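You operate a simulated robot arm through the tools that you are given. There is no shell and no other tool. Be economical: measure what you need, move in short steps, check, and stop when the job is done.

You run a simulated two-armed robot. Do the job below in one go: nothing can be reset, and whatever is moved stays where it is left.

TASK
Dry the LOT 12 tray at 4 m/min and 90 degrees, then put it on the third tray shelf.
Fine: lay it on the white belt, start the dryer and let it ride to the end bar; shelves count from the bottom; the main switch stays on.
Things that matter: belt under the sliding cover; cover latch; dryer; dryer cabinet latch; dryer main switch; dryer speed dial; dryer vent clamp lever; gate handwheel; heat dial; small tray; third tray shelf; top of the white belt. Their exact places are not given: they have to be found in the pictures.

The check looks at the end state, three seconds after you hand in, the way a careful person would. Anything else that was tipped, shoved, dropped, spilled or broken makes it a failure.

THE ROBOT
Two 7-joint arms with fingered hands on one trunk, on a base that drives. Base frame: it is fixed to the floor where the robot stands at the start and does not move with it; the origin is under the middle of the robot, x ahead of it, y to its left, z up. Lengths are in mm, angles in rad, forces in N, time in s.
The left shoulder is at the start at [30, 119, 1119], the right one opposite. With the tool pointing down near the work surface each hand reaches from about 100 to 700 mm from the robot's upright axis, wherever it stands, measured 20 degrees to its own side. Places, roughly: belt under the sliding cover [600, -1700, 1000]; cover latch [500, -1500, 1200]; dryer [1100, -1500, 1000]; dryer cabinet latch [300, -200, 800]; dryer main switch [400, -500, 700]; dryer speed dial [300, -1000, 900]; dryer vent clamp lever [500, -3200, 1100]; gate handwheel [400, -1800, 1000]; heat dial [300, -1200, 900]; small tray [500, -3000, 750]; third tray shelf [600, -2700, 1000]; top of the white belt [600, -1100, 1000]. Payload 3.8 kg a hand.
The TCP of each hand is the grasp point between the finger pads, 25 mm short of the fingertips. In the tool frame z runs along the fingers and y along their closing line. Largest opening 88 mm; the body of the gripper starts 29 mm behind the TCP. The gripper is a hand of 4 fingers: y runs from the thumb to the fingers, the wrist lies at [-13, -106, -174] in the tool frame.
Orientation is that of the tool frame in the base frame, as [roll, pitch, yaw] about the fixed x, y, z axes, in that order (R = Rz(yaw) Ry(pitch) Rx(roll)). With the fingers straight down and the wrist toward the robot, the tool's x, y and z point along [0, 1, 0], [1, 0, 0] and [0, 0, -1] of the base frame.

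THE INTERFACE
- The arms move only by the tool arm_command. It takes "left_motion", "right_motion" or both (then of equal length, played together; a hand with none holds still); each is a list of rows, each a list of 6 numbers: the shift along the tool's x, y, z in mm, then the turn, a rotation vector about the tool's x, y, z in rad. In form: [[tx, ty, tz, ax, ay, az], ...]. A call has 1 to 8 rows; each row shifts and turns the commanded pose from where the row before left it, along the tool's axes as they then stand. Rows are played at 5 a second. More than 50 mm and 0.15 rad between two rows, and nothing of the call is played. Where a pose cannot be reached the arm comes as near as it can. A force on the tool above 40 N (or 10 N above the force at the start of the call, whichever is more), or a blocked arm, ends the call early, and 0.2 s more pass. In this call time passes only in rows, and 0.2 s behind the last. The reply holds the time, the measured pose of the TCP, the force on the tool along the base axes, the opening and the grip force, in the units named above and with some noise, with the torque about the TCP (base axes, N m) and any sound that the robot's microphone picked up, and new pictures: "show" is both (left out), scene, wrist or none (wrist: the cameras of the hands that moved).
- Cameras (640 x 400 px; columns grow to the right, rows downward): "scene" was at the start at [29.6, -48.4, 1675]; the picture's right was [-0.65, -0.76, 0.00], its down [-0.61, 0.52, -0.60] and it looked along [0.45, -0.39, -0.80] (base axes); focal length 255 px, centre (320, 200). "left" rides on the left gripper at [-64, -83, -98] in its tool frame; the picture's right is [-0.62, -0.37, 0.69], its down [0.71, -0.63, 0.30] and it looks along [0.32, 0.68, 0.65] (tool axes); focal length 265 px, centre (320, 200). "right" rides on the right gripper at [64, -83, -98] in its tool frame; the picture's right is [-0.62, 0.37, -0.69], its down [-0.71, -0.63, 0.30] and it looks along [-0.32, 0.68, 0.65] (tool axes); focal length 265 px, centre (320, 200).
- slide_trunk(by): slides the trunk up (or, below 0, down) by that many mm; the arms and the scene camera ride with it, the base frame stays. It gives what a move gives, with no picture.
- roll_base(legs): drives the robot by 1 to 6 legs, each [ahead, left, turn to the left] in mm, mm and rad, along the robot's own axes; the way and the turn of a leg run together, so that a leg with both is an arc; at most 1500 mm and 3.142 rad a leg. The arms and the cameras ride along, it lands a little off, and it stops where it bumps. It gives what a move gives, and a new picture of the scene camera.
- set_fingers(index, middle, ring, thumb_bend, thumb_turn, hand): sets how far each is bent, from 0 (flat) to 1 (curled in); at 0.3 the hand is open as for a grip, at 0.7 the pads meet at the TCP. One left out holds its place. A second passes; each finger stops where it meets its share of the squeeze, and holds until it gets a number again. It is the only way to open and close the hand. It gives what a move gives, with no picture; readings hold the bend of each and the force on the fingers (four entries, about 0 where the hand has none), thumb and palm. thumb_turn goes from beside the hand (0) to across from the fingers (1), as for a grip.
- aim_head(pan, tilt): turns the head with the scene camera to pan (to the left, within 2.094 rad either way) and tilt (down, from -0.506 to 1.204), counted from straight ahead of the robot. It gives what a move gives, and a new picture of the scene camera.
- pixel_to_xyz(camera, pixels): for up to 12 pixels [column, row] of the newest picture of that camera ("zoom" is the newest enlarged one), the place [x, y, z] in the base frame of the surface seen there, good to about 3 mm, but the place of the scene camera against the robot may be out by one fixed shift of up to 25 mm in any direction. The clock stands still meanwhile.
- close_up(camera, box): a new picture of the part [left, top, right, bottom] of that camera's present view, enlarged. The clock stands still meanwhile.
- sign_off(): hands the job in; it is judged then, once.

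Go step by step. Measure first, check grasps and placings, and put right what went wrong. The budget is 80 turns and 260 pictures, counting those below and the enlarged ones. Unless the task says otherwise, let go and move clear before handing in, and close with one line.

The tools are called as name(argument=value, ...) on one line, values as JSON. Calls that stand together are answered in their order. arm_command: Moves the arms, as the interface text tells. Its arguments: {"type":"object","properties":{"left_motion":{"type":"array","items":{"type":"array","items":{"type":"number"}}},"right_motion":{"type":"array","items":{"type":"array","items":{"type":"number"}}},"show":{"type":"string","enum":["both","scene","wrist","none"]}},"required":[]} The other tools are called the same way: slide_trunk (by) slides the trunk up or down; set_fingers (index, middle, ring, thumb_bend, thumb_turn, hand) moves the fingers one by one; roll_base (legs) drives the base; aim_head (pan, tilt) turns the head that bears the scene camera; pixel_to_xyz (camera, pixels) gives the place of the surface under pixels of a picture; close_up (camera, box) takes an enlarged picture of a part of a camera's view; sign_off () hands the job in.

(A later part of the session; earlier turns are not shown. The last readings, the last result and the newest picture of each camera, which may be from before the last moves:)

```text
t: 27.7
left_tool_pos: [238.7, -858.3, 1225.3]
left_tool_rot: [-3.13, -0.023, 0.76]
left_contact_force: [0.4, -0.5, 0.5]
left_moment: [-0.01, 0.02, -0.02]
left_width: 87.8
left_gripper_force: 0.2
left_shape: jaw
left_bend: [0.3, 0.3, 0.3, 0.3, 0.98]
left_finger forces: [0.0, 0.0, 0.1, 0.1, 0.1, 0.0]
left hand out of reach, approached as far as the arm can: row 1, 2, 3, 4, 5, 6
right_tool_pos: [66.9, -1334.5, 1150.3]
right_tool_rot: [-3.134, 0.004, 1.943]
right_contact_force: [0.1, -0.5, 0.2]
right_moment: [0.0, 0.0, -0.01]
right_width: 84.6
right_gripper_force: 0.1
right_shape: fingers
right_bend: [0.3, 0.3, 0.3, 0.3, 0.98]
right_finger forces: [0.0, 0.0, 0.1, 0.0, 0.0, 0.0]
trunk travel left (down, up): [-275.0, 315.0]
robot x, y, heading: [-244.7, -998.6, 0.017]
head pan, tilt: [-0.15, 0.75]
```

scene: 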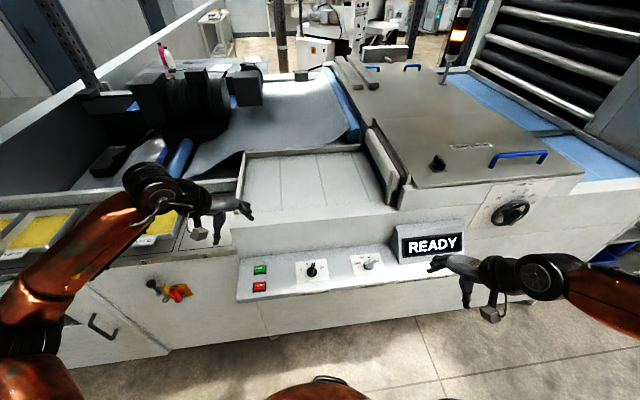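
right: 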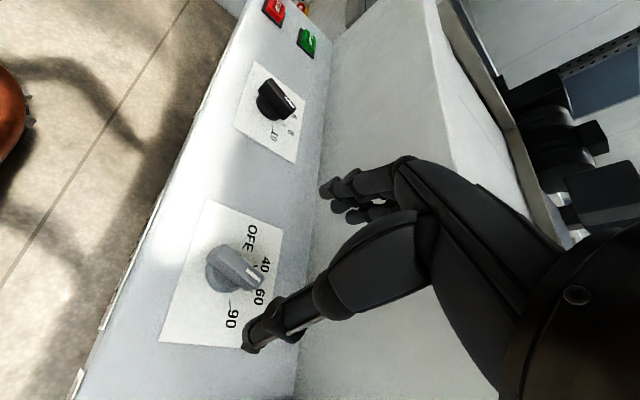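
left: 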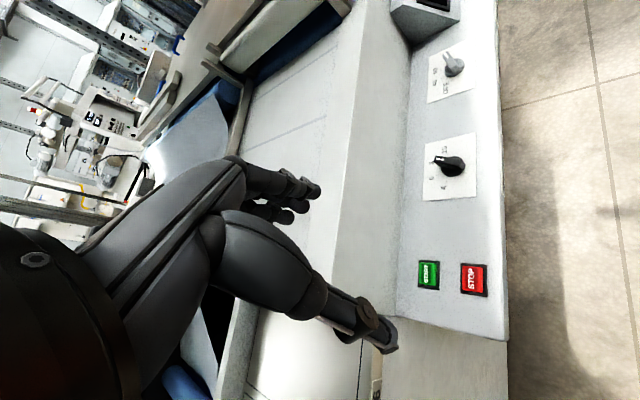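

The left wrist stops at about -46° of turn, so I can't reach the needed -114° from here. I'll turn the base instead: stand left of the console facing about -70°, where the left hand's range fits.

roll_base(legs=[[0, 0, -1.24], [-311, 310, 0]])

aim_head(pan=0.3, tilt=0.8)

```text
t: 33.5
left_tool_pos: [232.7, -1016.0, 1225.6]
left_tool_rot: [-3.13, -0.022, -0.492]
left_contact_force: [-0.3, -0.6, -0.1]
left_moment: [0.0, -0.01, -0.03]
left_width: 87.8
left_gripper_force: 0.0
left_shape: jaw
left_bend: [0.3, 0.3, 0.3, 0.3, 0.98]
left_finger forces: [0.0, 0.1, 0.1, 0.0, 0.0, 0.0]
right_tool_pos: [-273.9, -1001.3, 1152.1]
right_tool_rot: [-3.133, 0.004, 0.692]
right_contact_force: [-0.3, -0.2, 0.6]
right_moment: [0.01, 0.0, -0.01]
right_width: 84.3
right_gripper_force: 0.0
right_shape: fingers
right_bend: [0.3, 0.3, 0.3, 0.3, 0.98]
right_finger forces: [0.0, 0.0, 0.0, 0.0, 0.0, 0.1]
trunk travel left (down, up): [-275.0, 315.0]
robot x, y, heading: [-55.9, -598.5, -1.235]
head pan, tilt: [-0.15, 0.75]
```

scene: 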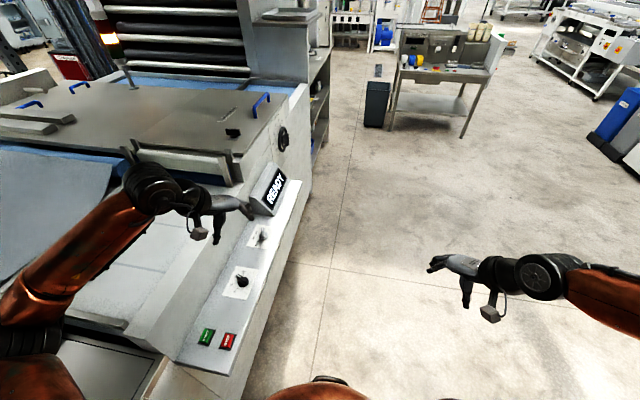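

```text
t: 34.4
left_tool_pos: [233.0, -1015.7, 1224.9]
left_tool_rot: [-3.13, -0.023, -0.492]
left_contact_force: [-0.3, 0.1, 0.4]
left_moment: [-0.03, 0.04, -0.02]
left_width: 87.8
left_gripper_force: 0.0
left_shape: jaw
left_bend: [0.3, 0.3, 0.3, 0.3, 0.98]
left_finger forces: [0.0, 0.0, 0.1, 0.1, 0.0, 0.0]
right_tool_pos: [-274.2, -1002.1, 1151.8]
right_tool_rot: [-3.132, 0.002, 0.69]
right_contact_force: [0.8, 0.1, 0.7]
right_moment: [0.0, 0.03, 0.0]
right_width: 84.5
right_gripper_force: 0.1
right_shape: fingers
right_bend: [0.3, 0.3, 0.3, 0.3, 0.98]
right_finger forces: [0.0, 0.0, 0.0, 0.0, 0.0, 0.0]
trunk travel left (down, up): [-275.0, 315.0]
robot x, y, heading: [-52.3, -597.9, -1.231]
head pan, tilt: [0.3, 0.799]
```

scene: 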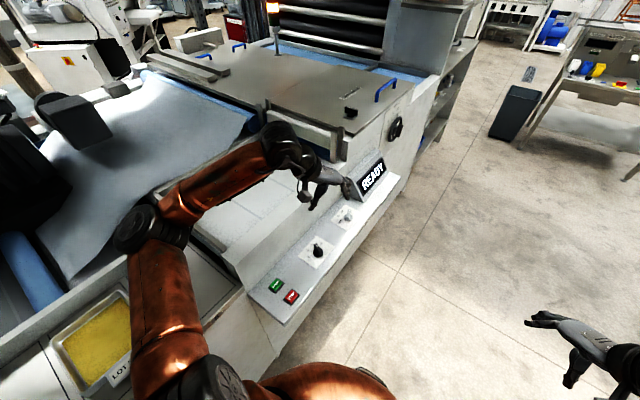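

The left hand already sits near the needed turn (-118°) in the base frame. I'll move it over the speed knob.

arm_command(left_motion=[[32, 3, 0, 0, 0, -0.07], [32, 3, 0, 0, 0, 0], [0, 0, 45, 0, 0, 0], [0, 0, 45, 0, 0, 0], [0, 0, 45, 0, 0, 0], [0, 0, 45, 0, 0, 0], [0, 0, 30, 0, 0, 0]])

```text
t: 36.0
left_tool_pos: [236.1, -1015.7, 1014.6]
left_tool_rot: [-3.13, -0.023, -0.493]
left_contact_force: [-1.1, 0.1, -0.4]
left_moment: [0.0, 0.0, 0.04]
left_width: 87.9
left_gripper_force: 0.1
left_shape: jaw
left_bend: [0.3, 0.3, 0.3, 0.3, 0.98]
left_finger forces: [0.0, 0.0, 0.0, 0.1, 0.1, 0.0]
left hand out of reach, approached as far as the arm can: row 1, 2
right_tool_pos: [-274.6, -1002.5, 1150.4]
right_tool_rot: [-3.132, 0.003, 0.691]
right_contact_force: [0.3, -0.2, 0.8]
right_moment: [0.03, 0.03, 0.01]
right_width: 84.5
right_gripper_force: 0.0
right_shape: fingers
right_bend: [0.3, 0.3, 0.3, 0.3, 0.98]
right_finger forces: [0.0, 0.0, 0.0, 0.1, 0.1, 0.1]
trunk travel left (down, up): [-275.0, 315.0]
robot x, y, heading: [-51.0, -601.0, -1.236]
head pan, tilt: [0.3, 0.799]
```

scene: 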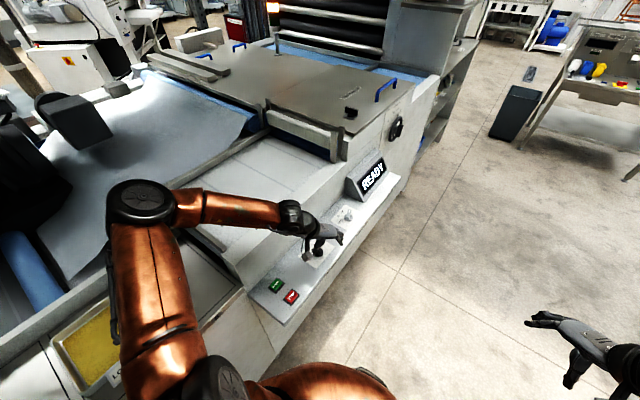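
left: 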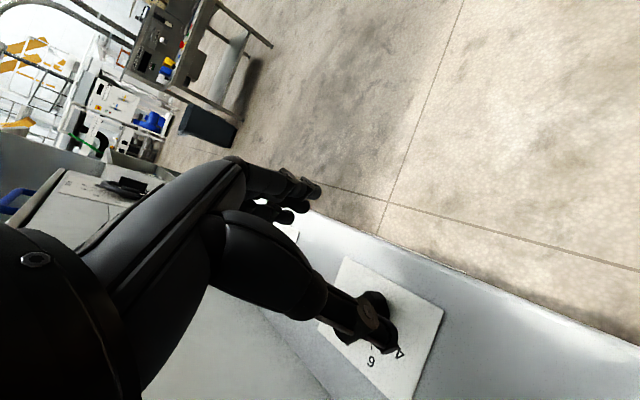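

The arm kept its orientation limit and moved only down. I'll add the small turn back and the shift again.

arm_command(left_motion=[[0, 0, 0, 0, 0, -0.07], [20, 0, 0, 0, 0, 0], [20, 0, 0, 0, 0, 0], [20, 3, 0, 0, 0, 0]])

```text
t: 37.0
left_tool_pos: [276.5, -1048.0, 1000.0]
left_tool_rot: [3.133, -0.053, -0.4]
left_contact_force: [0.2, 0.4, 0.5]
left_moment: [0.02, 0.01, -0.01]
left_width: 87.8
left_gripper_force: 0.0
left_shape: jaw
left_bend: [0.3, 0.3, 0.3, 0.3, 0.98]
left_finger forces: [0.0, 0.1, 0.0, 0.0, 0.1, 0.0]
left hand out of reach, approached as far as the arm can: row 4
right_tool_pos: [-276.9, -1003.8, 1149.9]
right_tool_rot: [-3.131, 0.001, 0.692]
right_contact_force: [-0.3, -1.1, 0.7]
right_moment: [0.01, -0.04, 0.01]
right_width: 84.6
right_gripper_force: 0.0
right_shape: fingers
right_bend: [0.3, 0.3, 0.3, 0.3, 0.98]
right_finger forces: [0.0, 0.0, 0.0, 0.0, 0.1, 0.0]
trunk travel left (down, up): [-275.0, 315.0]
robot x, y, heading: [-48.7, -601.3, -1.235]
head pan, tilt: [0.3, 0.799]
```

scene: 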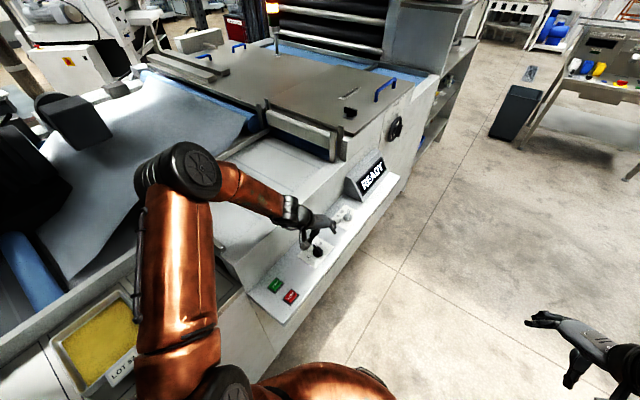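
left: 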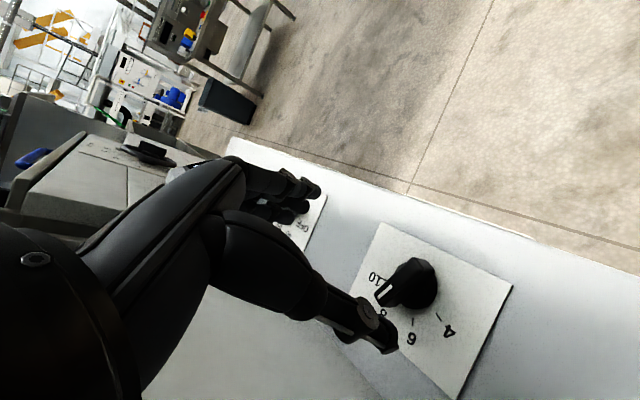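

The pose is tilting at its limit here, so I need more turn of the base. I'll lift the hand, then turn the base another 0.3 rad right.

arm_command(left_motion=[[-15, 0, -30, 0, 0, 0], [0, 0, -40, 0, 0, 0], [0, 0, -40, 0, 0, 0]], show="none")

roll_base(legs=[[0, 0, -0.3]])

```text
t: 37.8
left_tool_pos: [272.0, -1035.2, 1127.5]
left_tool_rot: [-3.133, -0.025, -0.421]
left_contact_force: [-0.3, 0.2, 0.0]
left_moment: [0.0, -0.01, -0.01]
left_width: 87.9
left_gripper_force: 0.2
left_shape: jaw
left_bend: [0.3, 0.3, 0.3, 0.3, 0.98]
left_finger forces: [0.0, 0.0, 0.0, 0.0, 0.1, 0.0]
right_tool_pos: [-275.3, -1000.5, 1150.5]
right_tool_rot: [-3.136, 0.002, 0.69]
right_contact_force: [1.1, 0.6, 0.5]
right_moment: [0.02, -0.05, 0.02]
right_width: 84.5
right_gripper_force: 0.1
right_shape: fingers
right_bend: [0.3, 0.3, 0.3, 0.3, 0.98]
right_finger forces: [0.0, 0.0, 0.0, 0.1, 0.0, 0.0]
trunk travel left (down, up): [-275.0, 315.0]
robot x, y, heading: [-53.3, -601.7, -1.232]
head pan, tilt: [0.3, 0.799]
```

```text
t: 39.2
left_tool_pos: [127.2, -1113.6, 1126.1]
left_tool_rot: [-3.132, -0.024, -0.726]
left_contact_force: [0.1, -0.8, -0.1]
left_moment: [-0.03, 0.0, -0.03]
left_width: 87.7
left_gripper_force: 0.0
left_shape: jaw
left_bend: [0.3, 0.3, 0.3, 0.3, 0.98]
left_finger forces: [0.1, 0.1, 0.1, 0.1, 0.1, 0.0]
right_tool_pos: [-384.8, -917.0, 1150.7]
right_tool_rot: [-3.134, 0.004, 0.388]
right_contact_force: [0.0, 1.0, -0.4]
right_moment: [0.02, 0.03, 0.01]
right_width: 84.4
right_gripper_force: 0.1
right_shape: fingers
right_bend: [0.3, 0.3, 0.3, 0.3, 0.98]
right_finger forces: [0.0, 0.0, 0.0, 0.0, 0.0, 0.0]
trunk travel left (down, up): [-275.0, 315.0]
robot x, y, heading: [-53.8, -602.3, -1.534]
head pan, tilt: [0.3, 0.799]
```

scene: 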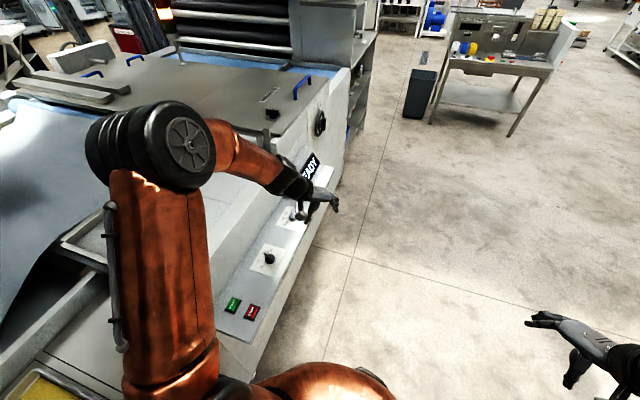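

Now the hand has room. I'll rotate it back by 0.307 and move over the speed knob.

arm_command(left_motion=[[0, 0, 0, 0, 0, -0.102], [0, 0, 0, 0, 0, -0.102], [0, 0, 0, 0, 0, -0.103], [30, -32, 0, 0, 0, 0], [30, -32, 0, 0, 0, 0], [30, -32, 0, 0, 0, 0], [30, -31, 0, 0, 0, 0], [0, 0, 50, 0, 0, 0]], show="none")

arm_command(left_motion=[[0, 0, 30, 0, 0, 0], [0, 0, 30, 0, 0, 0]])

```text
t: 41.0
left_tool_pos: [289.3, -1048.9, 1078.2]
left_tool_rot: [-3.14, -0.025, -0.42]
left_contact_force: [0.1, -0.5, -0.2]
left_moment: [0.05, 0.0, 0.0]
left_width: 88.0
left_gripper_force: 0.0
left_shape: jaw
left_bend: [0.3, 0.3, 0.3, 0.3, 0.98]
left_finger forces: [0.0, 0.1, 0.0, 0.1, 0.1, 0.0]
right_tool_pos: [-383.6, -917.7, 1150.6]
right_tool_rot: [-3.131, 0.004, 0.389]
right_contact_force: [0.2, -0.8, 0.2]
right_moment: [0.0, 0.02, -0.04]
right_width: 84.6
right_gripper_force: 0.0
right_shape: fingers
right_bend: [0.3, 0.3, 0.3, 0.3, 0.98]
right_finger forces: [0.0, 0.1, 0.0, 0.0, 0.0, 0.0]
trunk travel left (down, up): [-275.0, 315.0]
robot x, y, heading: [-51.6, -600.5, -1.536]
head pan, tilt: [0.3, 0.799]
```

```text
t: 41.6
left_tool_pos: [292.9, -1046.2, 1018.7]
left_tool_rot: [-3.14, -0.025, -0.418]
left_contact_force: [0.3, 0.3, -0.3]
left_moment: [0.01, 0.0, 0.0]
left_width: 88.0
left_gripper_force: 0.0
left_shape: jaw
left_bend: [0.3, 0.3, 0.3, 0.3, 0.98]
left_finger forces: [0.0, 0.1, 0.0, 0.0, 0.1, 0.0]
right_tool_pos: [-383.9, -916.7, 1151.4]
right_tool_rot: [-3.133, 0.005, 0.389]
right_contact_force: [0.2, 0.2, -0.7]
right_moment: [0.0, 0.03, 0.01]
right_width: 84.4
right_gripper_force: 0.0
right_shape: fingers
right_bend: [0.3, 0.3, 0.3, 0.3, 0.98]
right_finger forces: [0.0, 0.0, 0.1, 0.0, 0.0, 0.0]
trunk travel left (down, up): [-275.0, 315.0]
robot x, y, heading: [-50.5, -601.1, -1.54]
head pan, tilt: [0.3, 0.799]
```

scene: 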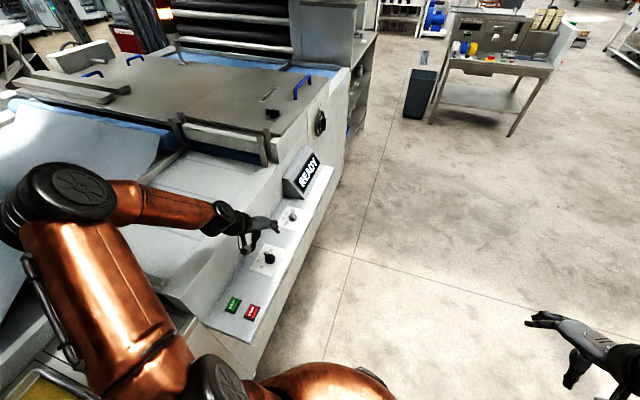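
left: 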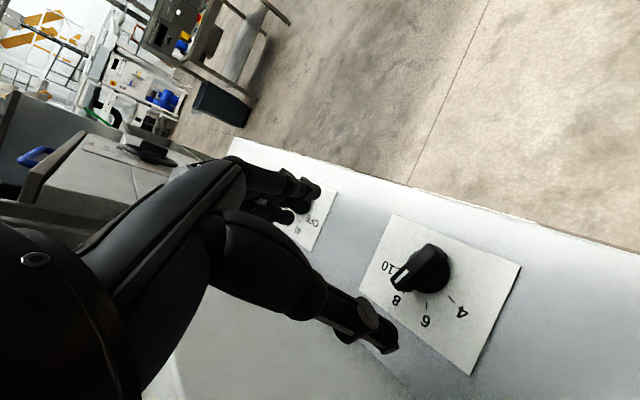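

The hand hovers above the speed knob; I'll verify its place from the left camera.

pixel_to_xyz(camera="left", pixels=[[397, 281], [405, 273], [418, 263], [432, 252], [438, 246], [412, 268], [380, 335], [460, 270]])

```text
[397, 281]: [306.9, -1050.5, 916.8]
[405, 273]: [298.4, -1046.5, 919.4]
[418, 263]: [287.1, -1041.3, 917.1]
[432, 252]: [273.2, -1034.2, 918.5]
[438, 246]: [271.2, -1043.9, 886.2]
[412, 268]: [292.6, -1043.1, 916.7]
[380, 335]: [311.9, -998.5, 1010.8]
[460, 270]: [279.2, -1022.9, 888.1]
```

Bar centre ≈(290,-1043), angle ≈-26°. I'll correct slightly, descend to z 921 and close.

arm_command(left_motion=[[-7, 3, 30, 0, 0, 0], [0, 0, 30, 0, 0, 0], [0, 0, 25, 0, 0, 0], [0, 0, 12, 0, 0, 0]], show="none")

close_up(camera="left", box=[260, 160, 580, 400])

```text
t: 42.6
left_tool_pos: [287.6, -1047.4, 921.8]
left_tool_rot: [-3.14, -0.026, -0.419]
left_contact_force: [-0.3, 0.4, 0.6]
left_moment: [0.01, -0.01, -0.01]
left_width: 87.9
left_gripper_force: 0.1
left_shape: jaw
left_bend: [0.3, 0.3, 0.3, 0.3, 0.98]
left_finger forces: [0.0, 0.0, 0.0, 0.0, 0.0, 0.1]
right_tool_pos: [-383.1, -917.4, 1151.6]
right_tool_rot: [-3.132, 0.002, 0.388]
right_contact_force: [-0.7, 0.2, 0.4]
right_moment: [0.04, -0.04, -0.03]
right_width: 84.6
right_gripper_force: 0.0
right_shape: fingers
right_bend: [0.3, 0.3, 0.3, 0.3, 0.98]
right_finger forces: [0.0, 0.1, 0.0, 0.0, 0.0, 0.1]
trunk travel left (down, up): [-275.0, 315.0]
robot x, y, heading: [-50.9, -601.5, -1.538]
head pan, tilt: [0.3, 0.799]
```

```text
1.67 times, centred on (420, 280) of left
```

zoom: 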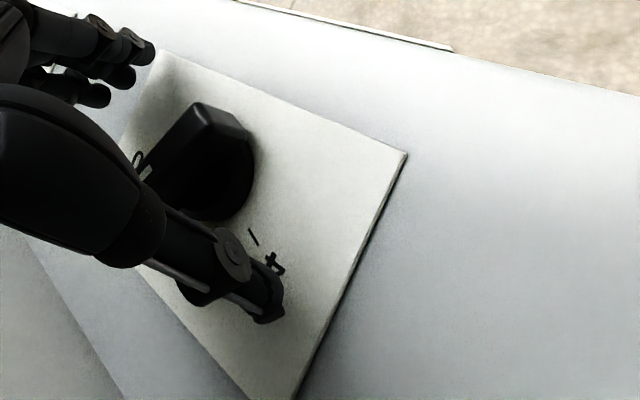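

Nearly centred; a 4 mm shift along tool y, then I close and turn counter-clockwise.

arm_command(left_motion=[[0, -4, 0, 0, 0, 0]], show="none")

set_fingers(hand="left", index=0.68, middle=0.68, ring=0.68, thumb_bend=0.68)

arm_command(left_motion=[[0, 0, 0, 0, 0, -0.13], [0, 0, 0, 0, 0, -0.13], [0, 0, 0, 0, 0, -0.13], [0, 0, 0, 0, 0, -0.13], [0, 0, 0, 0, 0, -0.13], [0, 0, 0, 0, 0, -0.13]])

```text
t: 43.0
left_tool_pos: [288.7, -1042.8, 921.4]
left_tool_rot: [-3.14, -0.025, -0.419]
left_contact_force: [-0.4, 0.4, -0.4]
left_moment: [-0.03, 0.0, 0.0]
left_width: 87.9
left_gripper_force: 0.1
left_shape: jaw
left_bend: [0.3, 0.3, 0.3, 0.3, 0.98]
left_finger forces: [0.0, 0.0, 0.0, 0.1, 0.0, 0.1]
right_tool_pos: [-384.3, -916.1, 1152.5]
right_tool_rot: [-3.131, 0.003, 0.388]
right_contact_force: [-0.9, 0.1, 0.2]
right_moment: [0.04, 0.01, 0.05]
right_width: 84.7
right_gripper_force: 0.0
right_shape: fingers
right_bend: [0.3, 0.3, 0.3, 0.3, 0.98]
right_finger forces: [0.0, 0.1, 0.1, 0.0, 0.1, 0.0]
trunk travel left (down, up): [-275.0, 315.0]
robot x, y, heading: [-52.1, -593.8, -1.536]
head pan, tilt: [0.3, 0.799]
```

```text
t: 44.0
left_tool_pos: [288.6, -1044.7, 923.4]
left_tool_rot: [3.141, -0.025, -0.418]
left_contact_force: [-1.9, -6.5, 7.4]
left_moment: [-0.25, 0.07, -0.07]
left_width: 8.0
left_gripper_force: 7.4
left_shape: fingers
left_bend: [0.66, 0.62, 0.67, 0.65, 0.97]
left_finger forces: [2.7, 8.7, 0.5, 0.0, 3.5, 0.0]
right_tool_pos: [-384.0, -916.7, 1150.9]
right_tool_rot: [-3.133, 0.003, 0.386]
right_contact_force: [-0.1, -0.3, 0.7]
right_moment: [0.01, 0.0, -0.01]
right_width: 84.3
right_gripper_force: 0.1
right_shape: fingers
right_bend: [0.3, 0.3, 0.3, 0.3, 0.98]
right_finger forces: [0.0, 0.0, 0.0, 0.0, 0.1, 0.0]
trunk travel left (down, up): [-275.0, 315.0]
robot x, y, heading: [-55.2, -599.3, -1.533]
head pan, tilt: [0.3, 0.799]
```

```text
t: 45.4
left_tool_pos: [288.1, -1046.2, 924.0]
left_tool_rot: [3.119, -0.021, 0.363]
left_contact_force: [4.3, -9.3, 18.3]
left_moment: [-0.32, -0.2, -0.06]
left_width: 7.5
left_gripper_force: 14.0
left_shape: fingers
left_bend: [0.65, 0.6, 0.66, 0.67, 0.97]
left_finger forces: [5.7, 13.3, 1.7, 0.0, 7.8, 0.1]
right_tool_pos: [-384.9, -915.8, 1149.9]
right_tool_rot: [-3.132, 0.002, 0.386]
right_contact_force: [-0.1, 0.4, 0.1]
right_moment: [0.0, 0.01, -0.02]
right_width: 84.4
right_gripper_force: 0.1
right_shape: fingers
right_bend: [0.3, 0.3, 0.3, 0.3, 0.98]
right_finger forces: [0.0, 0.0, 0.0, 0.0, 0.1, 0.0]
trunk travel left (down, up): [-275.0, 315.0]
robot x, y, heading: [-52.0, -598.7, -1.541]
head pan, tilt: [0.3, 0.799]
```

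scene: 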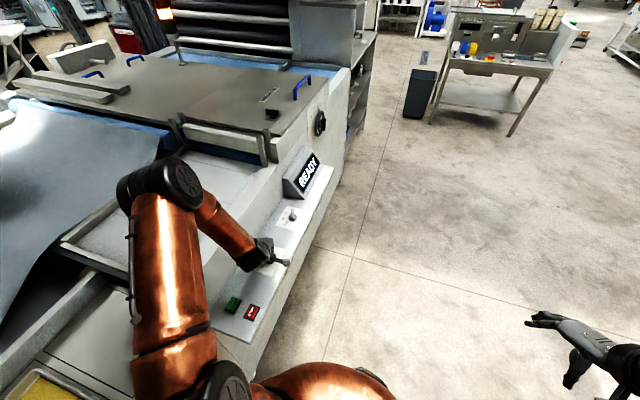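
left: 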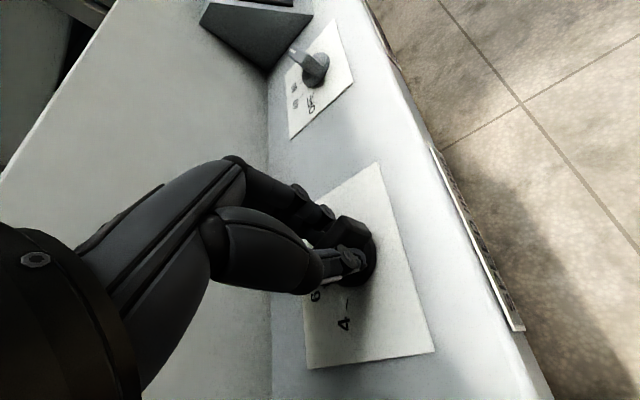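

The knob turned 45° with the hand, pointer heading to 6. I'll turn the remaining ~0.82 rad.

arm_command(left_motion=[[0, 0, 0, 0, 0, -0.137], [0, 0, 0, 0, 0, -0.137], [0, 0, 0, 0, 0, -0.137], [0, 0, 0, 0, 0, -0.137], [0, 0, 0, 0, 0, -0.137], [0, 0, 0, 0, 0, -0.137]])

```text
t: 46.8
left_tool_pos: [289.5, -1045.6, 923.3]
left_tool_rot: [3.111, 0.0, 1.186]
left_contact_force: [8.5, -8.9, 22.5]
left_moment: [-0.15, -0.34, -0.26]
left_width: 8.4
left_gripper_force: 16.7
left_shape: fingers
left_bend: [0.64, 0.59, 0.65, 0.68, 0.98]
left_finger forces: [2.2, 16.8, 3.3, 0.1, 10.4, 0.0]
right_tool_pos: [-385.3, -917.0, 1151.5]
right_tool_rot: [-3.133, 0.003, 0.386]
right_contact_force: [-0.7, 0.2, 0.2]
right_moment: [0.03, 0.0, -0.02]
right_width: 84.8
right_gripper_force: 0.1
right_shape: fingers
right_bend: [0.3, 0.3, 0.3, 0.3, 0.98]
right_finger forces: [0.0, 0.0, 0.0, 0.0, 0.1, 0.0]
trunk travel left (down, up): [-275.0, 315.0]
robot x, y, heading: [-53.3, -600.8, -1.539]
head pan, tilt: [0.3, 0.799]
```

scene: 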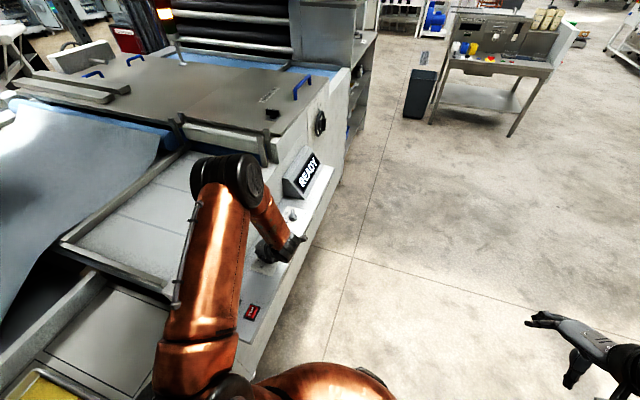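
left: 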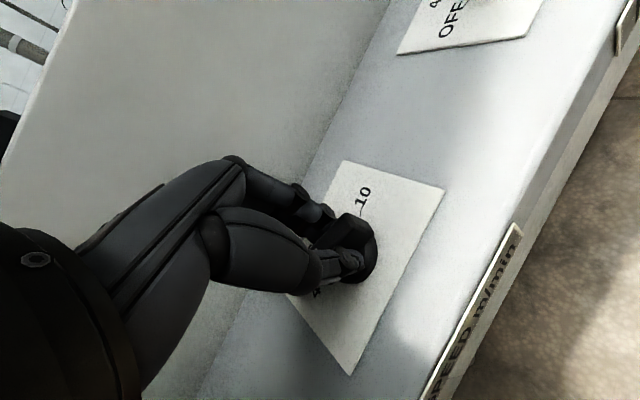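

Turned about 92° in total. I'll release, lift and check the pointer.

set_fingers(hand="left", index=0.3, middle=0.3, ring=0.3, thumb_bend=0.3)

arm_command(left_motion=[[0, 0, -45, 0, 0, 0], [0, 0, -45, 0, 0, 0], [0, 0, -45, 0, 0, 0], [0, 0, -45, 0, 0, 0], [0, 0, -45, 0, 0, 0], [0, 0, -45, 0, 0, 0]], show="wrist")

close_up(camera="left", box=[280, 160, 480, 320])

```text
t: 47.8
left_tool_pos: [286.4, -1045.4, 921.2]
left_tool_rot: [3.118, -0.002, 1.184]
left_contact_force: [0.3, -0.4, 0.2]
left_moment: [0.0, 0.0, 0.02]
left_width: 84.5
left_gripper_force: 0.2
left_shape: fingers
left_bend: [0.3, 0.3, 0.3, 0.3, 0.98]
left_finger forces: [0.0, 0.1, 0.0, 0.0, 0.1, 0.1]
right_tool_pos: [-383.7, -917.3, 1151.1]
right_tool_rot: [-3.132, 0.004, 0.387]
right_contact_force: [-0.2, 0.1, 0.0]
right_moment: [-0.03, 0.04, -0.01]
right_width: 84.4
right_gripper_force: 0.0
right_shape: fingers
right_bend: [0.3, 0.3, 0.3, 0.3, 0.98]
right_finger forces: [0.0, 0.0, 0.0, 0.1, 0.0, 0.0]
trunk travel left (down, up): [-275.0, 315.0]
robot x, y, heading: [-54.7, -602.1, -1.536]
head pan, tilt: [0.3, 0.799]
```

```text
t: 49.2
left_tool_pos: [278.6, -1041.2, 1192.1]
left_tool_rot: [3.116, 0.002, 1.182]
left_contact_force: [0.1, 0.8, 0.1]
left_moment: [-0.01, 0.02, -0.03]
left_width: 84.5
left_gripper_force: 0.0
left_shape: fingers
left_bend: [0.3, 0.3, 0.3, 0.3, 0.98]
left_finger forces: [0.1, 0.0, 0.1, 0.0, 0.0, 0.1]
right_tool_pos: [-385.3, -915.6, 1151.2]
right_tool_rot: [-3.135, 0.003, 0.387]
right_contact_force: [0.4, 0.2, 0.5]
right_moment: [-0.02, -0.02, 0.02]
right_width: 84.7
right_gripper_force: 0.0
right_shape: fingers
right_bend: [0.3, 0.3, 0.3, 0.3, 0.98]
right_finger forces: [0.0, 0.0, 0.0, 0.0, 0.0, 0.1]
trunk travel left (down, up): [-275.0, 315.0]
robot x, y, heading: [-53.1, -599.9, -1.54]
head pan, tilt: [0.3, 0.799]
```

left: 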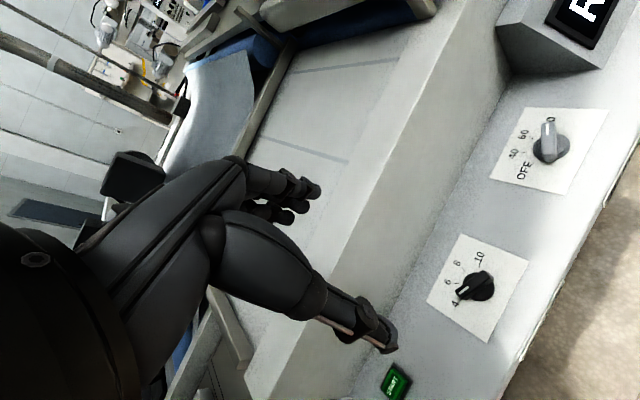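

```text
2.50 times, centred on (380, 240) of left
```

zoom: 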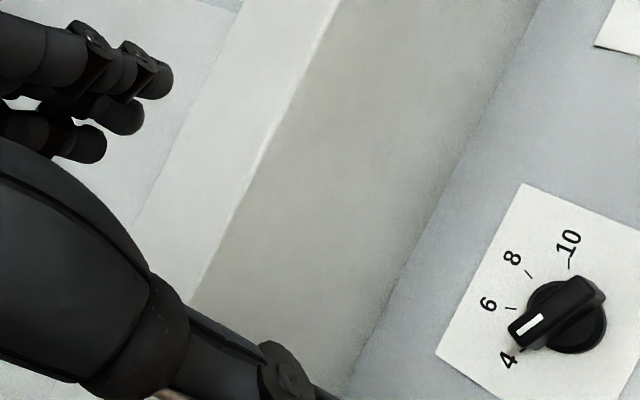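

Speed pointer direction matches the 4 tick. I'll check the heat one again from here.

close_up(camera="left", box=[480, 90, 620, 190])

close_up(camera="left", box=[420, 225, 560, 335])

pixel_to_xyz(camera="left", pixels=[[395, 385], [396, 375], [300, 260], [350, 160], [330, 320], [400, 200], [310, 130], [540, 200], [250, 150], [265, 75]])

```text
4.00 times, centred on (550, 140) of left
```

zoom: 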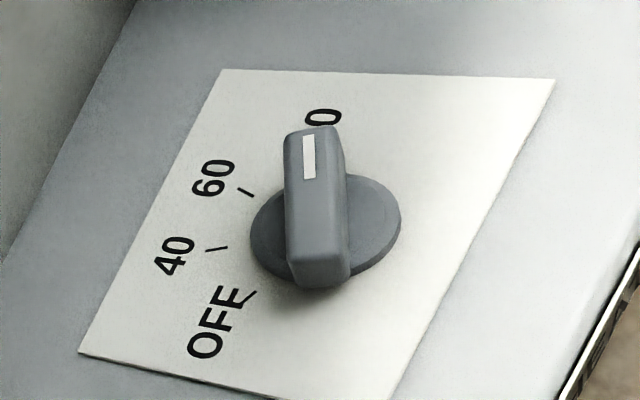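

```text
3.64 times, centred on (490, 280) of left
```

zoom: 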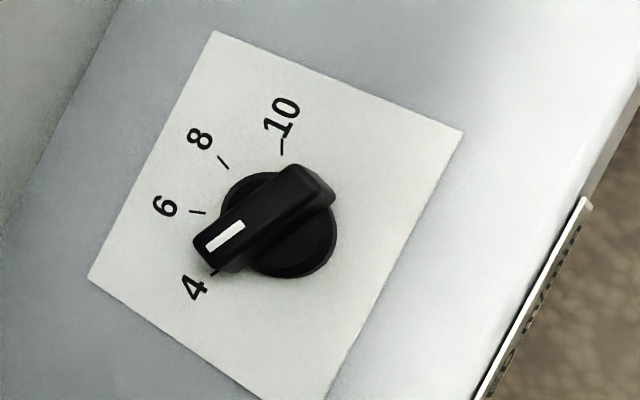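

```text
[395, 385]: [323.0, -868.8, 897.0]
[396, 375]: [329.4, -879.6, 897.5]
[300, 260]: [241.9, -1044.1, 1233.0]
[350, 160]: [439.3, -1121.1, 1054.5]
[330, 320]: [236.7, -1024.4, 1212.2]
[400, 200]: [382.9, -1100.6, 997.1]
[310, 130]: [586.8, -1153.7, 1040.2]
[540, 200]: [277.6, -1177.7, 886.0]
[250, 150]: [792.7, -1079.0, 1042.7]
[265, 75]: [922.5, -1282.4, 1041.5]
```

Both dials read right: speed 4, heat 90. START is at about (325,-874,897), belt surface z≈1040. Before fetching the tray I'll drive along to inspect the exit belt, end bar and rack.

roll_base(legs=[[0, -250, 0], [1450, 0, 0]])

aim_head(pan=1.2, tilt=0.45)

```text
t: 57.8
left_tool_pos: [84.3, -2489.7, 1190.9]
left_tool_rot: [3.118, 0.0, 1.194]
left_contact_force: [-0.9, -0.1, -0.4]
left_moment: [0.01, 0.01, -0.02]
left_width: 84.5
left_gripper_force: 0.0
left_shape: fingers
left_bend: [0.3, 0.3, 0.3, 0.3, 0.98]
left_finger forces: [0.0, 0.1, 0.0, 0.1, 0.0, 0.1]
right_tool_pos: [-581.4, -2369.7, 1151.5]
right_tool_rot: [-3.133, 0.004, 0.397]
right_contact_force: [0.7, 0.7, -0.9]
right_moment: [-0.02, 0.04, 0.03]
right_width: 84.6
right_gripper_force: 0.0
right_shape: fingers
right_bend: [0.3, 0.3, 0.3, 0.3, 0.98]
right_finger forces: [0.0, 0.0, 0.0, 0.0, 0.0, 0.0]
trunk travel left (down, up): [-275.0, 315.0]
robot x, y, heading: [-254.4, -2047.3, -1.533]
head pan, tilt: [0.3, 0.799]
```

scene: 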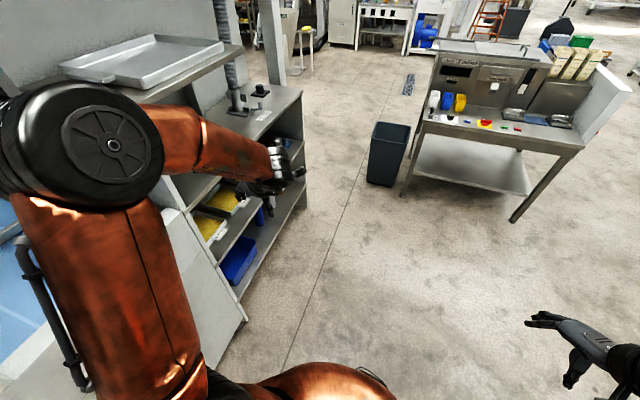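

```text
t: 59.0
left_tool_pos: [84.0, -2490.3, 1192.8]
left_tool_rot: [3.118, 0.001, 1.191]
left_contact_force: [0.4, 0.1, -0.1]
left_moment: [-0.03, 0.01, -0.01]
left_width: 84.3
left_gripper_force: 0.1
left_shape: fingers
left_bend: [0.3, 0.3, 0.3, 0.3, 0.98]
left_finger forces: [0.0, 0.1, 0.1, 0.1, 0.0, 0.0]
right_tool_pos: [-580.1, -2370.8, 1151.3]
right_tool_rot: [-3.133, 0.004, 0.395]
right_contact_force: [0.1, 0.1, 0.3]
right_moment: [0.0, 0.03, 0.02]
right_width: 84.4
right_gripper_force: 0.0
right_shape: fingers
right_bend: [0.3, 0.3, 0.3, 0.3, 0.98]
right_finger forces: [0.0, 0.1, 0.0, 0.0, 0.0, 0.0]
trunk travel left (down, up): [-275.0, 315.0]
robot x, y, heading: [-251.1, -2047.8, -1.525]
head pan, tilt: [1.201, 0.45]
```

scene: 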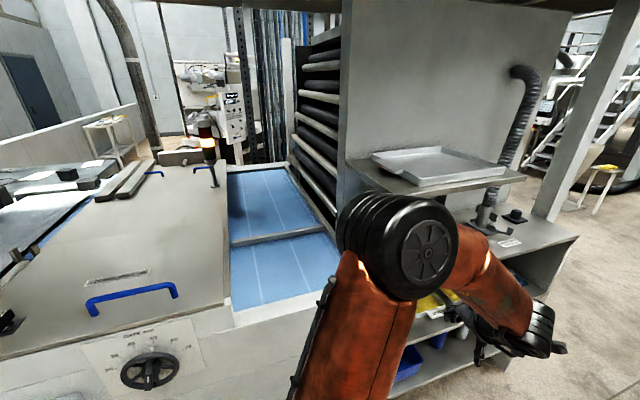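

The exit belt is blue, with a rail between, and there's a rack with black slots plus a bench with shelves to its right. I'll turn to face it and look squarely.

roll_base(legs=[[0, 0, 1.525], [-100, -450, 0]])

aim_head(pan=0.15, tilt=0.35)

aim_head(pan=-0.4, tilt=0.7)

```text
t: 65.5
left_tool_pos: [105.4, -2172.9, 1192.4]
left_tool_rot: [3.115, -0.001, 2.757]
left_contact_force: [-0.2, -0.4, -0.3]
left_moment: [0.02, 0.04, -0.01]
left_width: 84.7
left_gripper_force: 0.0
left_shape: fingers
left_bend: [0.3, 0.3, 0.3, 0.3, 0.98]
left_finger forces: [0.0, 0.1, 0.1, 0.0, 0.1, 0.1]
right_tool_pos: [-18.4, -2837.3, 1149.7]
right_tool_rot: [-3.133, 0.002, 1.959]
right_contact_force: [-0.7, 0.9, -0.1]
right_moment: [0.02, -0.03, -0.01]
right_width: 84.5
right_gripper_force: 0.1
right_shape: fingers
right_bend: [0.3, 0.3, 0.3, 0.3, 0.98]
right_finger forces: [0.0, 0.0, 0.0, 0.0, 0.1, 0.0]
trunk travel left (down, up): [-275.0, 315.0]
robot x, y, heading: [-337.6, -2504.7, 0.033]
head pan, tilt: [1.201, 0.45]
```

scene: 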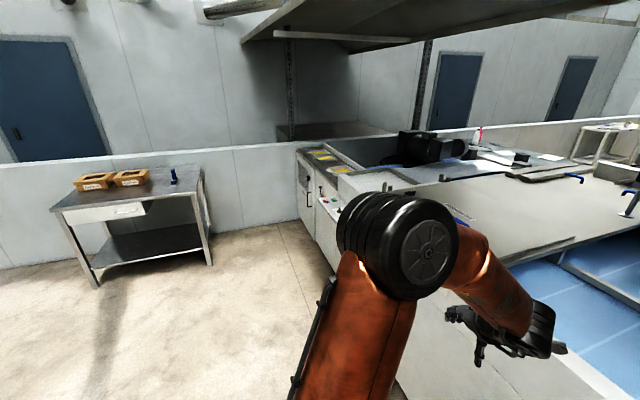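

```text
t: 66.8
left_tool_pos: [104.2, -2173.2, 1191.4]
left_tool_rot: [3.118, -0.001, 2.756]
left_contact_force: [-1.3, 1.1, -0.3]
left_moment: [-0.02, -0.03, 0.01]
left_width: 84.1
left_gripper_force: 0.2
left_shape: fingers
left_bend: [0.3, 0.3, 0.3, 0.3, 0.98]
left_finger forces: [0.1, 0.1, 0.0, 0.0, 0.1, 0.0]
right_tool_pos: [-18.4, -2836.3, 1151.1]
right_tool_rot: [-3.133, 0.004, 1.961]
right_contact_force: [0.5, 0.5, 0.5]
right_moment: [-0.03, 0.03, 0.01]
right_width: 84.9
right_gripper_force: 0.2
right_shape: fingers
right_bend: [0.3, 0.3, 0.3, 0.3, 0.98]
right_finger forces: [0.1, 0.0, 0.0, 0.1, 0.0, 0.0]
trunk travel left (down, up): [-275.0, 315.0]
robot x, y, heading: [-342.4, -2506.4, 0.035]
head pan, tilt: [0.15, 0.351]
```

scene: 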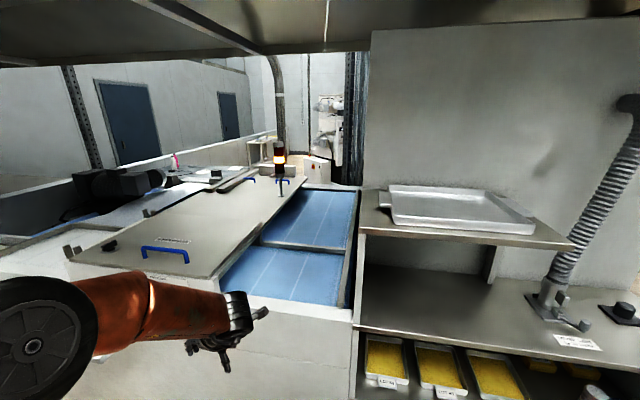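

```text
t: 67.8
left_tool_pos: [104.8, -2173.7, 1192.8]
left_tool_rot: [3.118, 0.0, 2.756]
left_contact_force: [0.0, 0.2, -0.1]
left_moment: [0.05, -0.03, 0.0]
left_width: 84.3
left_gripper_force: 0.0
left_shape: fingers
left_bend: [0.3, 0.3, 0.3, 0.3, 0.98]
left_finger forces: [0.1, 0.0, 0.0, 0.1, 0.0, 0.0]
right_tool_pos: [-19.6, -2837.9, 1152.7]
right_tool_rot: [-3.134, 0.003, 1.961]
right_contact_force: [0.8, -0.5, 0.9]
right_moment: [-0.02, 0.01, 0.01]
right_width: 84.3
right_gripper_force: 0.1
right_shape: fingers
right_bend: [0.3, 0.3, 0.3, 0.3, 0.98]
right_finger forces: [0.0, 0.0, 0.0, 0.0, 0.0, 0.0]
trunk travel left (down, up): [-275.0, 315.0]
robot x, y, heading: [-335.8, -2501.4, 0.037]
head pan, tilt: [-0.4, 0.7]
```

scene: 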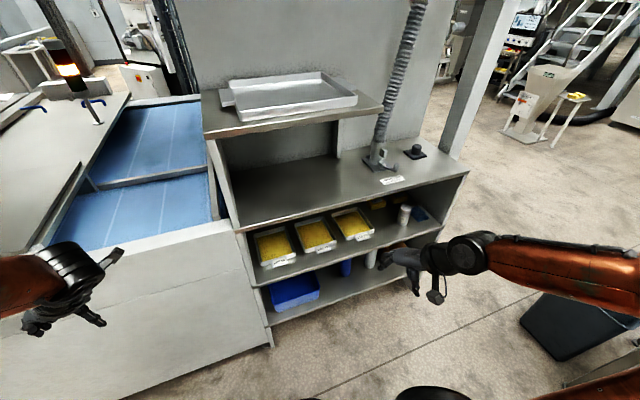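

The bench shows shelves: bottom (blue box), next (three yellow trays), an empty third surface, and an upper one with a big tray. I'll measure their heights.

pixel_to_xyz(camera="scene", pixels=[[290, 95], [370, 105], [290, 190], [330, 165], [250, 225], [310, 240], [330, 290], [150, 205], [145, 140], [150, 183], [225, 150], [380, 160]])

close_up(camera="scene", box=[190, 60, 470, 340])

close_up(camera="scene", box=[20, 60, 240, 260])

```text
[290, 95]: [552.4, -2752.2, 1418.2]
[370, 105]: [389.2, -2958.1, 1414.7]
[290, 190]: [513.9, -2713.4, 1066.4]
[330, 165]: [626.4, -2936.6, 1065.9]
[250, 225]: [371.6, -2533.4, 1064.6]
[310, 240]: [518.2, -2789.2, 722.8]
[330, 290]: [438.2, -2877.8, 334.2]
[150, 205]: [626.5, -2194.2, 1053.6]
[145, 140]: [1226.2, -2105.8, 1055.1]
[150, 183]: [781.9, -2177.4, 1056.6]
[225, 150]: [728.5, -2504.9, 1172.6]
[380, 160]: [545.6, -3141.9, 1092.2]
```

```text
1.43 times, centred on (330, 200) of scene
```

zoom: 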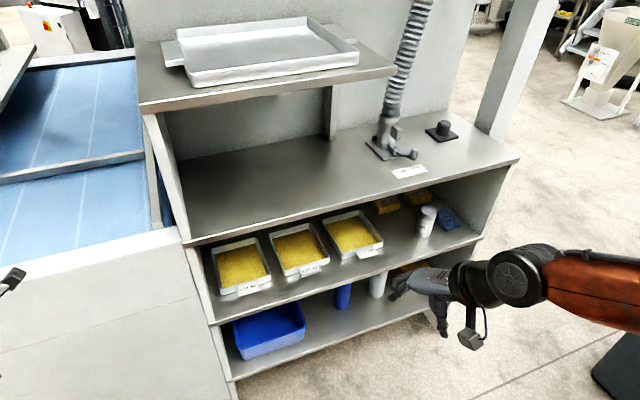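

```text
2.00 times, centred on (130, 160) of scene
```

zoom: 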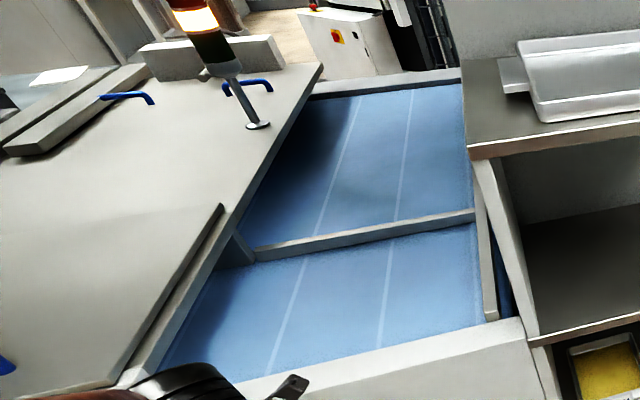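

The third surface from the bottom is at z≈1052 (corrected), open 350 mm above, with front edge x≈375; the end bar is at y≈-2500. Now I'll drive back to the LOT 12 tray.

roll_base(legs=[[0, 0, -0.037], [80, 1400, 0], [0, 1200, 0]])

aim_head(pan=0.0, tilt=0.75)

```text
t: 80.8
left_tool_pos: [193.4, 399.8, 1191.8]
left_tool_rot: [3.118, -0.001, 2.73]
left_contact_force: [-1.0, -0.6, -0.1]
left_moment: [0.01, 0.03, -0.01]
left_width: 84.2
left_gripper_force: 0.2
left_shape: fingers
left_bend: [0.3, 0.3, 0.3, 0.3, 0.98]
left_finger forces: [0.0, 0.1, 0.0, 0.0, 0.1, 0.1]
right_tool_pos: [52.1, -261.3, 1150.8]
right_tool_rot: [-3.134, 0.004, 1.934]
right_contact_force: [-1.0, 0.0, -0.4]
right_moment: [0.02, 0.03, 0.02]
right_width: 84.4
right_gripper_force: 0.0
right_shape: fingers
right_bend: [0.3, 0.3, 0.3, 0.3, 0.98]
right_finger forces: [0.0, 0.1, 0.0, 0.0, 0.0, 0.0]
trunk travel left (down, up): [-275.0, 315.0]
robot x, y, heading: [-258.3, 78.9, 0.004]
head pan, tilt: [-0.4, 0.7]
```

scene: 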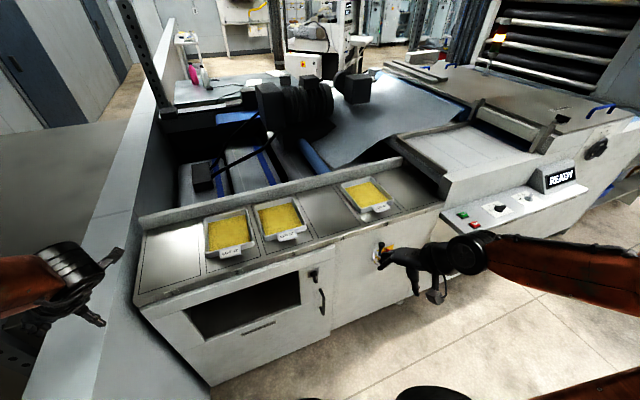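

```text
t: 81.7
left_tool_pos: [194.5, 397.7, 1191.0]
left_tool_rot: [3.118, -0.001, 2.729]
left_contact_force: [0.0, -0.2, 0.6]
left_moment: [0.03, 0.0, 0.01]
left_width: 84.3
left_gripper_force: 0.1
left_shape: fingers
left_bend: [0.3, 0.3, 0.3, 0.3, 0.98]
left_finger forces: [0.0, 0.1, 0.0, 0.0, 0.0, 0.0]
right_tool_pos: [52.8, -262.4, 1151.5]
right_tool_rot: [-3.132, 0.003, 1.935]
right_contact_force: [0.1, 0.3, -1.0]
right_moment: [-0.01, 0.0, -0.01]
right_width: 84.3
right_gripper_force: 0.1
right_shape: fingers
right_bend: [0.3, 0.3, 0.3, 0.3, 0.98]
right_finger forces: [0.0, 0.0, 0.0, 0.0, 0.0, 0.1]
trunk travel left (down, up): [-275.0, 315.0]
robot x, y, heading: [-255.5, 80.1, 0.012]
head pan, tilt: [0.0, 0.75]
```

scene: 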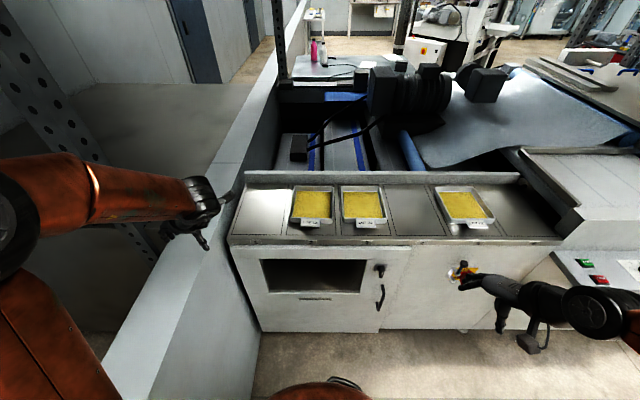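

The LOT 12 tray is at (313,205) in the scene, left of LOT 37. I'll bring the left hand inward and rotate it back while the right stays, then move ahead.

arm_command(left_motion=[[-16, -36, 0, 0, 0, 0], [-16, -36, 0, 0, 0, 0], [-16, -36, 0, 0, 0, 0], [-16, -36, 0, 0, 0, 0], [-16, -36, 0, 0, 0, 0]], show="none")

arm_command(left_motion=[[0, 0, -10, 0, 0, 0.145], [0, 0, -10, 0, 0, 0.145], [0, 0, -10, 0, 0, 0.145], [0, 0, -10, 0, 0, 0.145], [0, 0, -10, 0, 0, 0.145], [0, 0, 0, 0, 0, 0.145], [0, 0, 0, 0, 0, 0.145], [0, 0, 0, 0, 0, 0.145]], right_motion=[[0, 0, -10, 0, 0, 0.045], [0, 0, -10, 0, 0, 0.045], [0, 0, -10, 0, 0, 0.045], [0, 0, -10, 0, 0, 0.045], [0, 0, -10, 0, 0, 0.045], [0, 0, -10, 0, 0, 0.045], [0, 0, -10, 0, 0, 0.045], [0, 0, -10, 0, 0, 0.045]], show="none")

roll_base(legs=[[220, 20, 0]])

```text
t: 82.9
left_tool_pos: [196.8, 205.5, 1188.3]
left_tool_rot: [3.115, 0.0, 2.729]
left_contact_force: [-0.3, 0.6, 0.3]
left_moment: [0.02, -0.02, 0.02]
left_width: 84.3
left_gripper_force: 0.0
left_shape: fingers
left_bend: [0.3, 0.3, 0.3, 0.3, 0.98]
left_finger forces: [0.0, 0.0, 0.0, 0.1, 0.0, 0.1]
right_tool_pos: [51.8, -262.2, 1151.1]
right_tool_rot: [-3.134, 0.001, 1.934]
right_contact_force: [0.7, 0.1, 0.3]
right_moment: [0.01, -0.01, 0.03]
right_width: 84.4
right_gripper_force: 0.1
right_shape: fingers
right_bend: [0.3, 0.3, 0.3, 0.3, 0.98]
right_finger forces: [0.0, 0.1, 0.0, 0.1, 0.0, 0.0]
trunk travel left (down, up): [-275.0, 315.0]
robot x, y, heading: [-256.8, 78.3, 0.007]
head pan, tilt: [0.0, 0.75]
```

```text
t: 84.7
left_tool_pos: [194.6, 200.3, 1237.8]
left_tool_rot: [3.133, -0.022, 1.565]
left_contact_force: [0.6, 0.3, -1.0]
left_moment: [0.01, -0.03, -0.04]
left_width: 84.5
left_gripper_force: 0.1
left_shape: fingers
left_bend: [0.3, 0.3, 0.3, 0.3, 0.98]
left_finger forces: [0.0, 0.0, 0.1, 0.1, 0.1, 0.0]
right_tool_pos: [51.2, -261.3, 1231.5]
right_tool_rot: [-3.136, 0.006, 1.573]
right_contact_force: [0.3, -0.1, 0.0]
right_moment: [-0.01, 0.0, -0.02]
right_width: 84.6
right_gripper_force: 0.0
right_shape: fingers
right_bend: [0.3, 0.3, 0.3, 0.3, 0.98]
right_finger forces: [0.1, 0.0, 0.1, 0.0, 0.0, 0.0]
trunk travel left (down, up): [-275.0, 315.0]
robot x, y, heading: [-255.7, 78.7, 0.007]
head pan, tilt: [0.0, 0.75]
```

```text
t: 86.4
left_tool_pos: [413.6, 223.7, 1236.9]
left_tool_rot: [3.134, -0.022, 1.569]
left_contact_force: [-0.4, -0.8, 1.5]
left_moment: [0.0, 0.0, 0.03]
left_width: 84.3
left_gripper_force: 0.1
left_shape: fingers
left_bend: [0.3, 0.3, 0.3, 0.3, 0.98]
left_finger forces: [0.0, 0.0, 0.0, 0.0, 0.0, 0.0]
right_tool_pos: [270.3, -239.4, 1232.2]
right_tool_rot: [-3.136, 0.005, 1.573]
right_contact_force: [0.2, -0.1, 0.6]
right_moment: [-0.03, -0.01, 0.02]
right_width: 84.5
right_gripper_force: 0.1
right_shape: fingers
right_bend: [0.3, 0.3, 0.3, 0.3, 0.98]
right_finger forces: [0.0, 0.1, 0.0, 0.0, 0.1, 0.1]
trunk travel left (down, up): [-275.0, 315.0]
robot x, y, heading: [-41.2, 98.7, 0.013]
head pan, tilt: [0.0, 0.75]
```

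scene: 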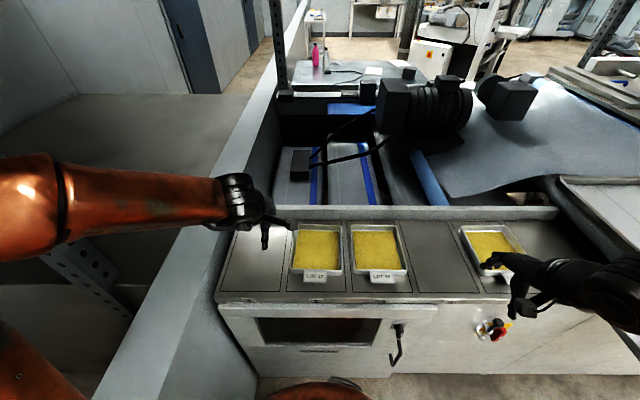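

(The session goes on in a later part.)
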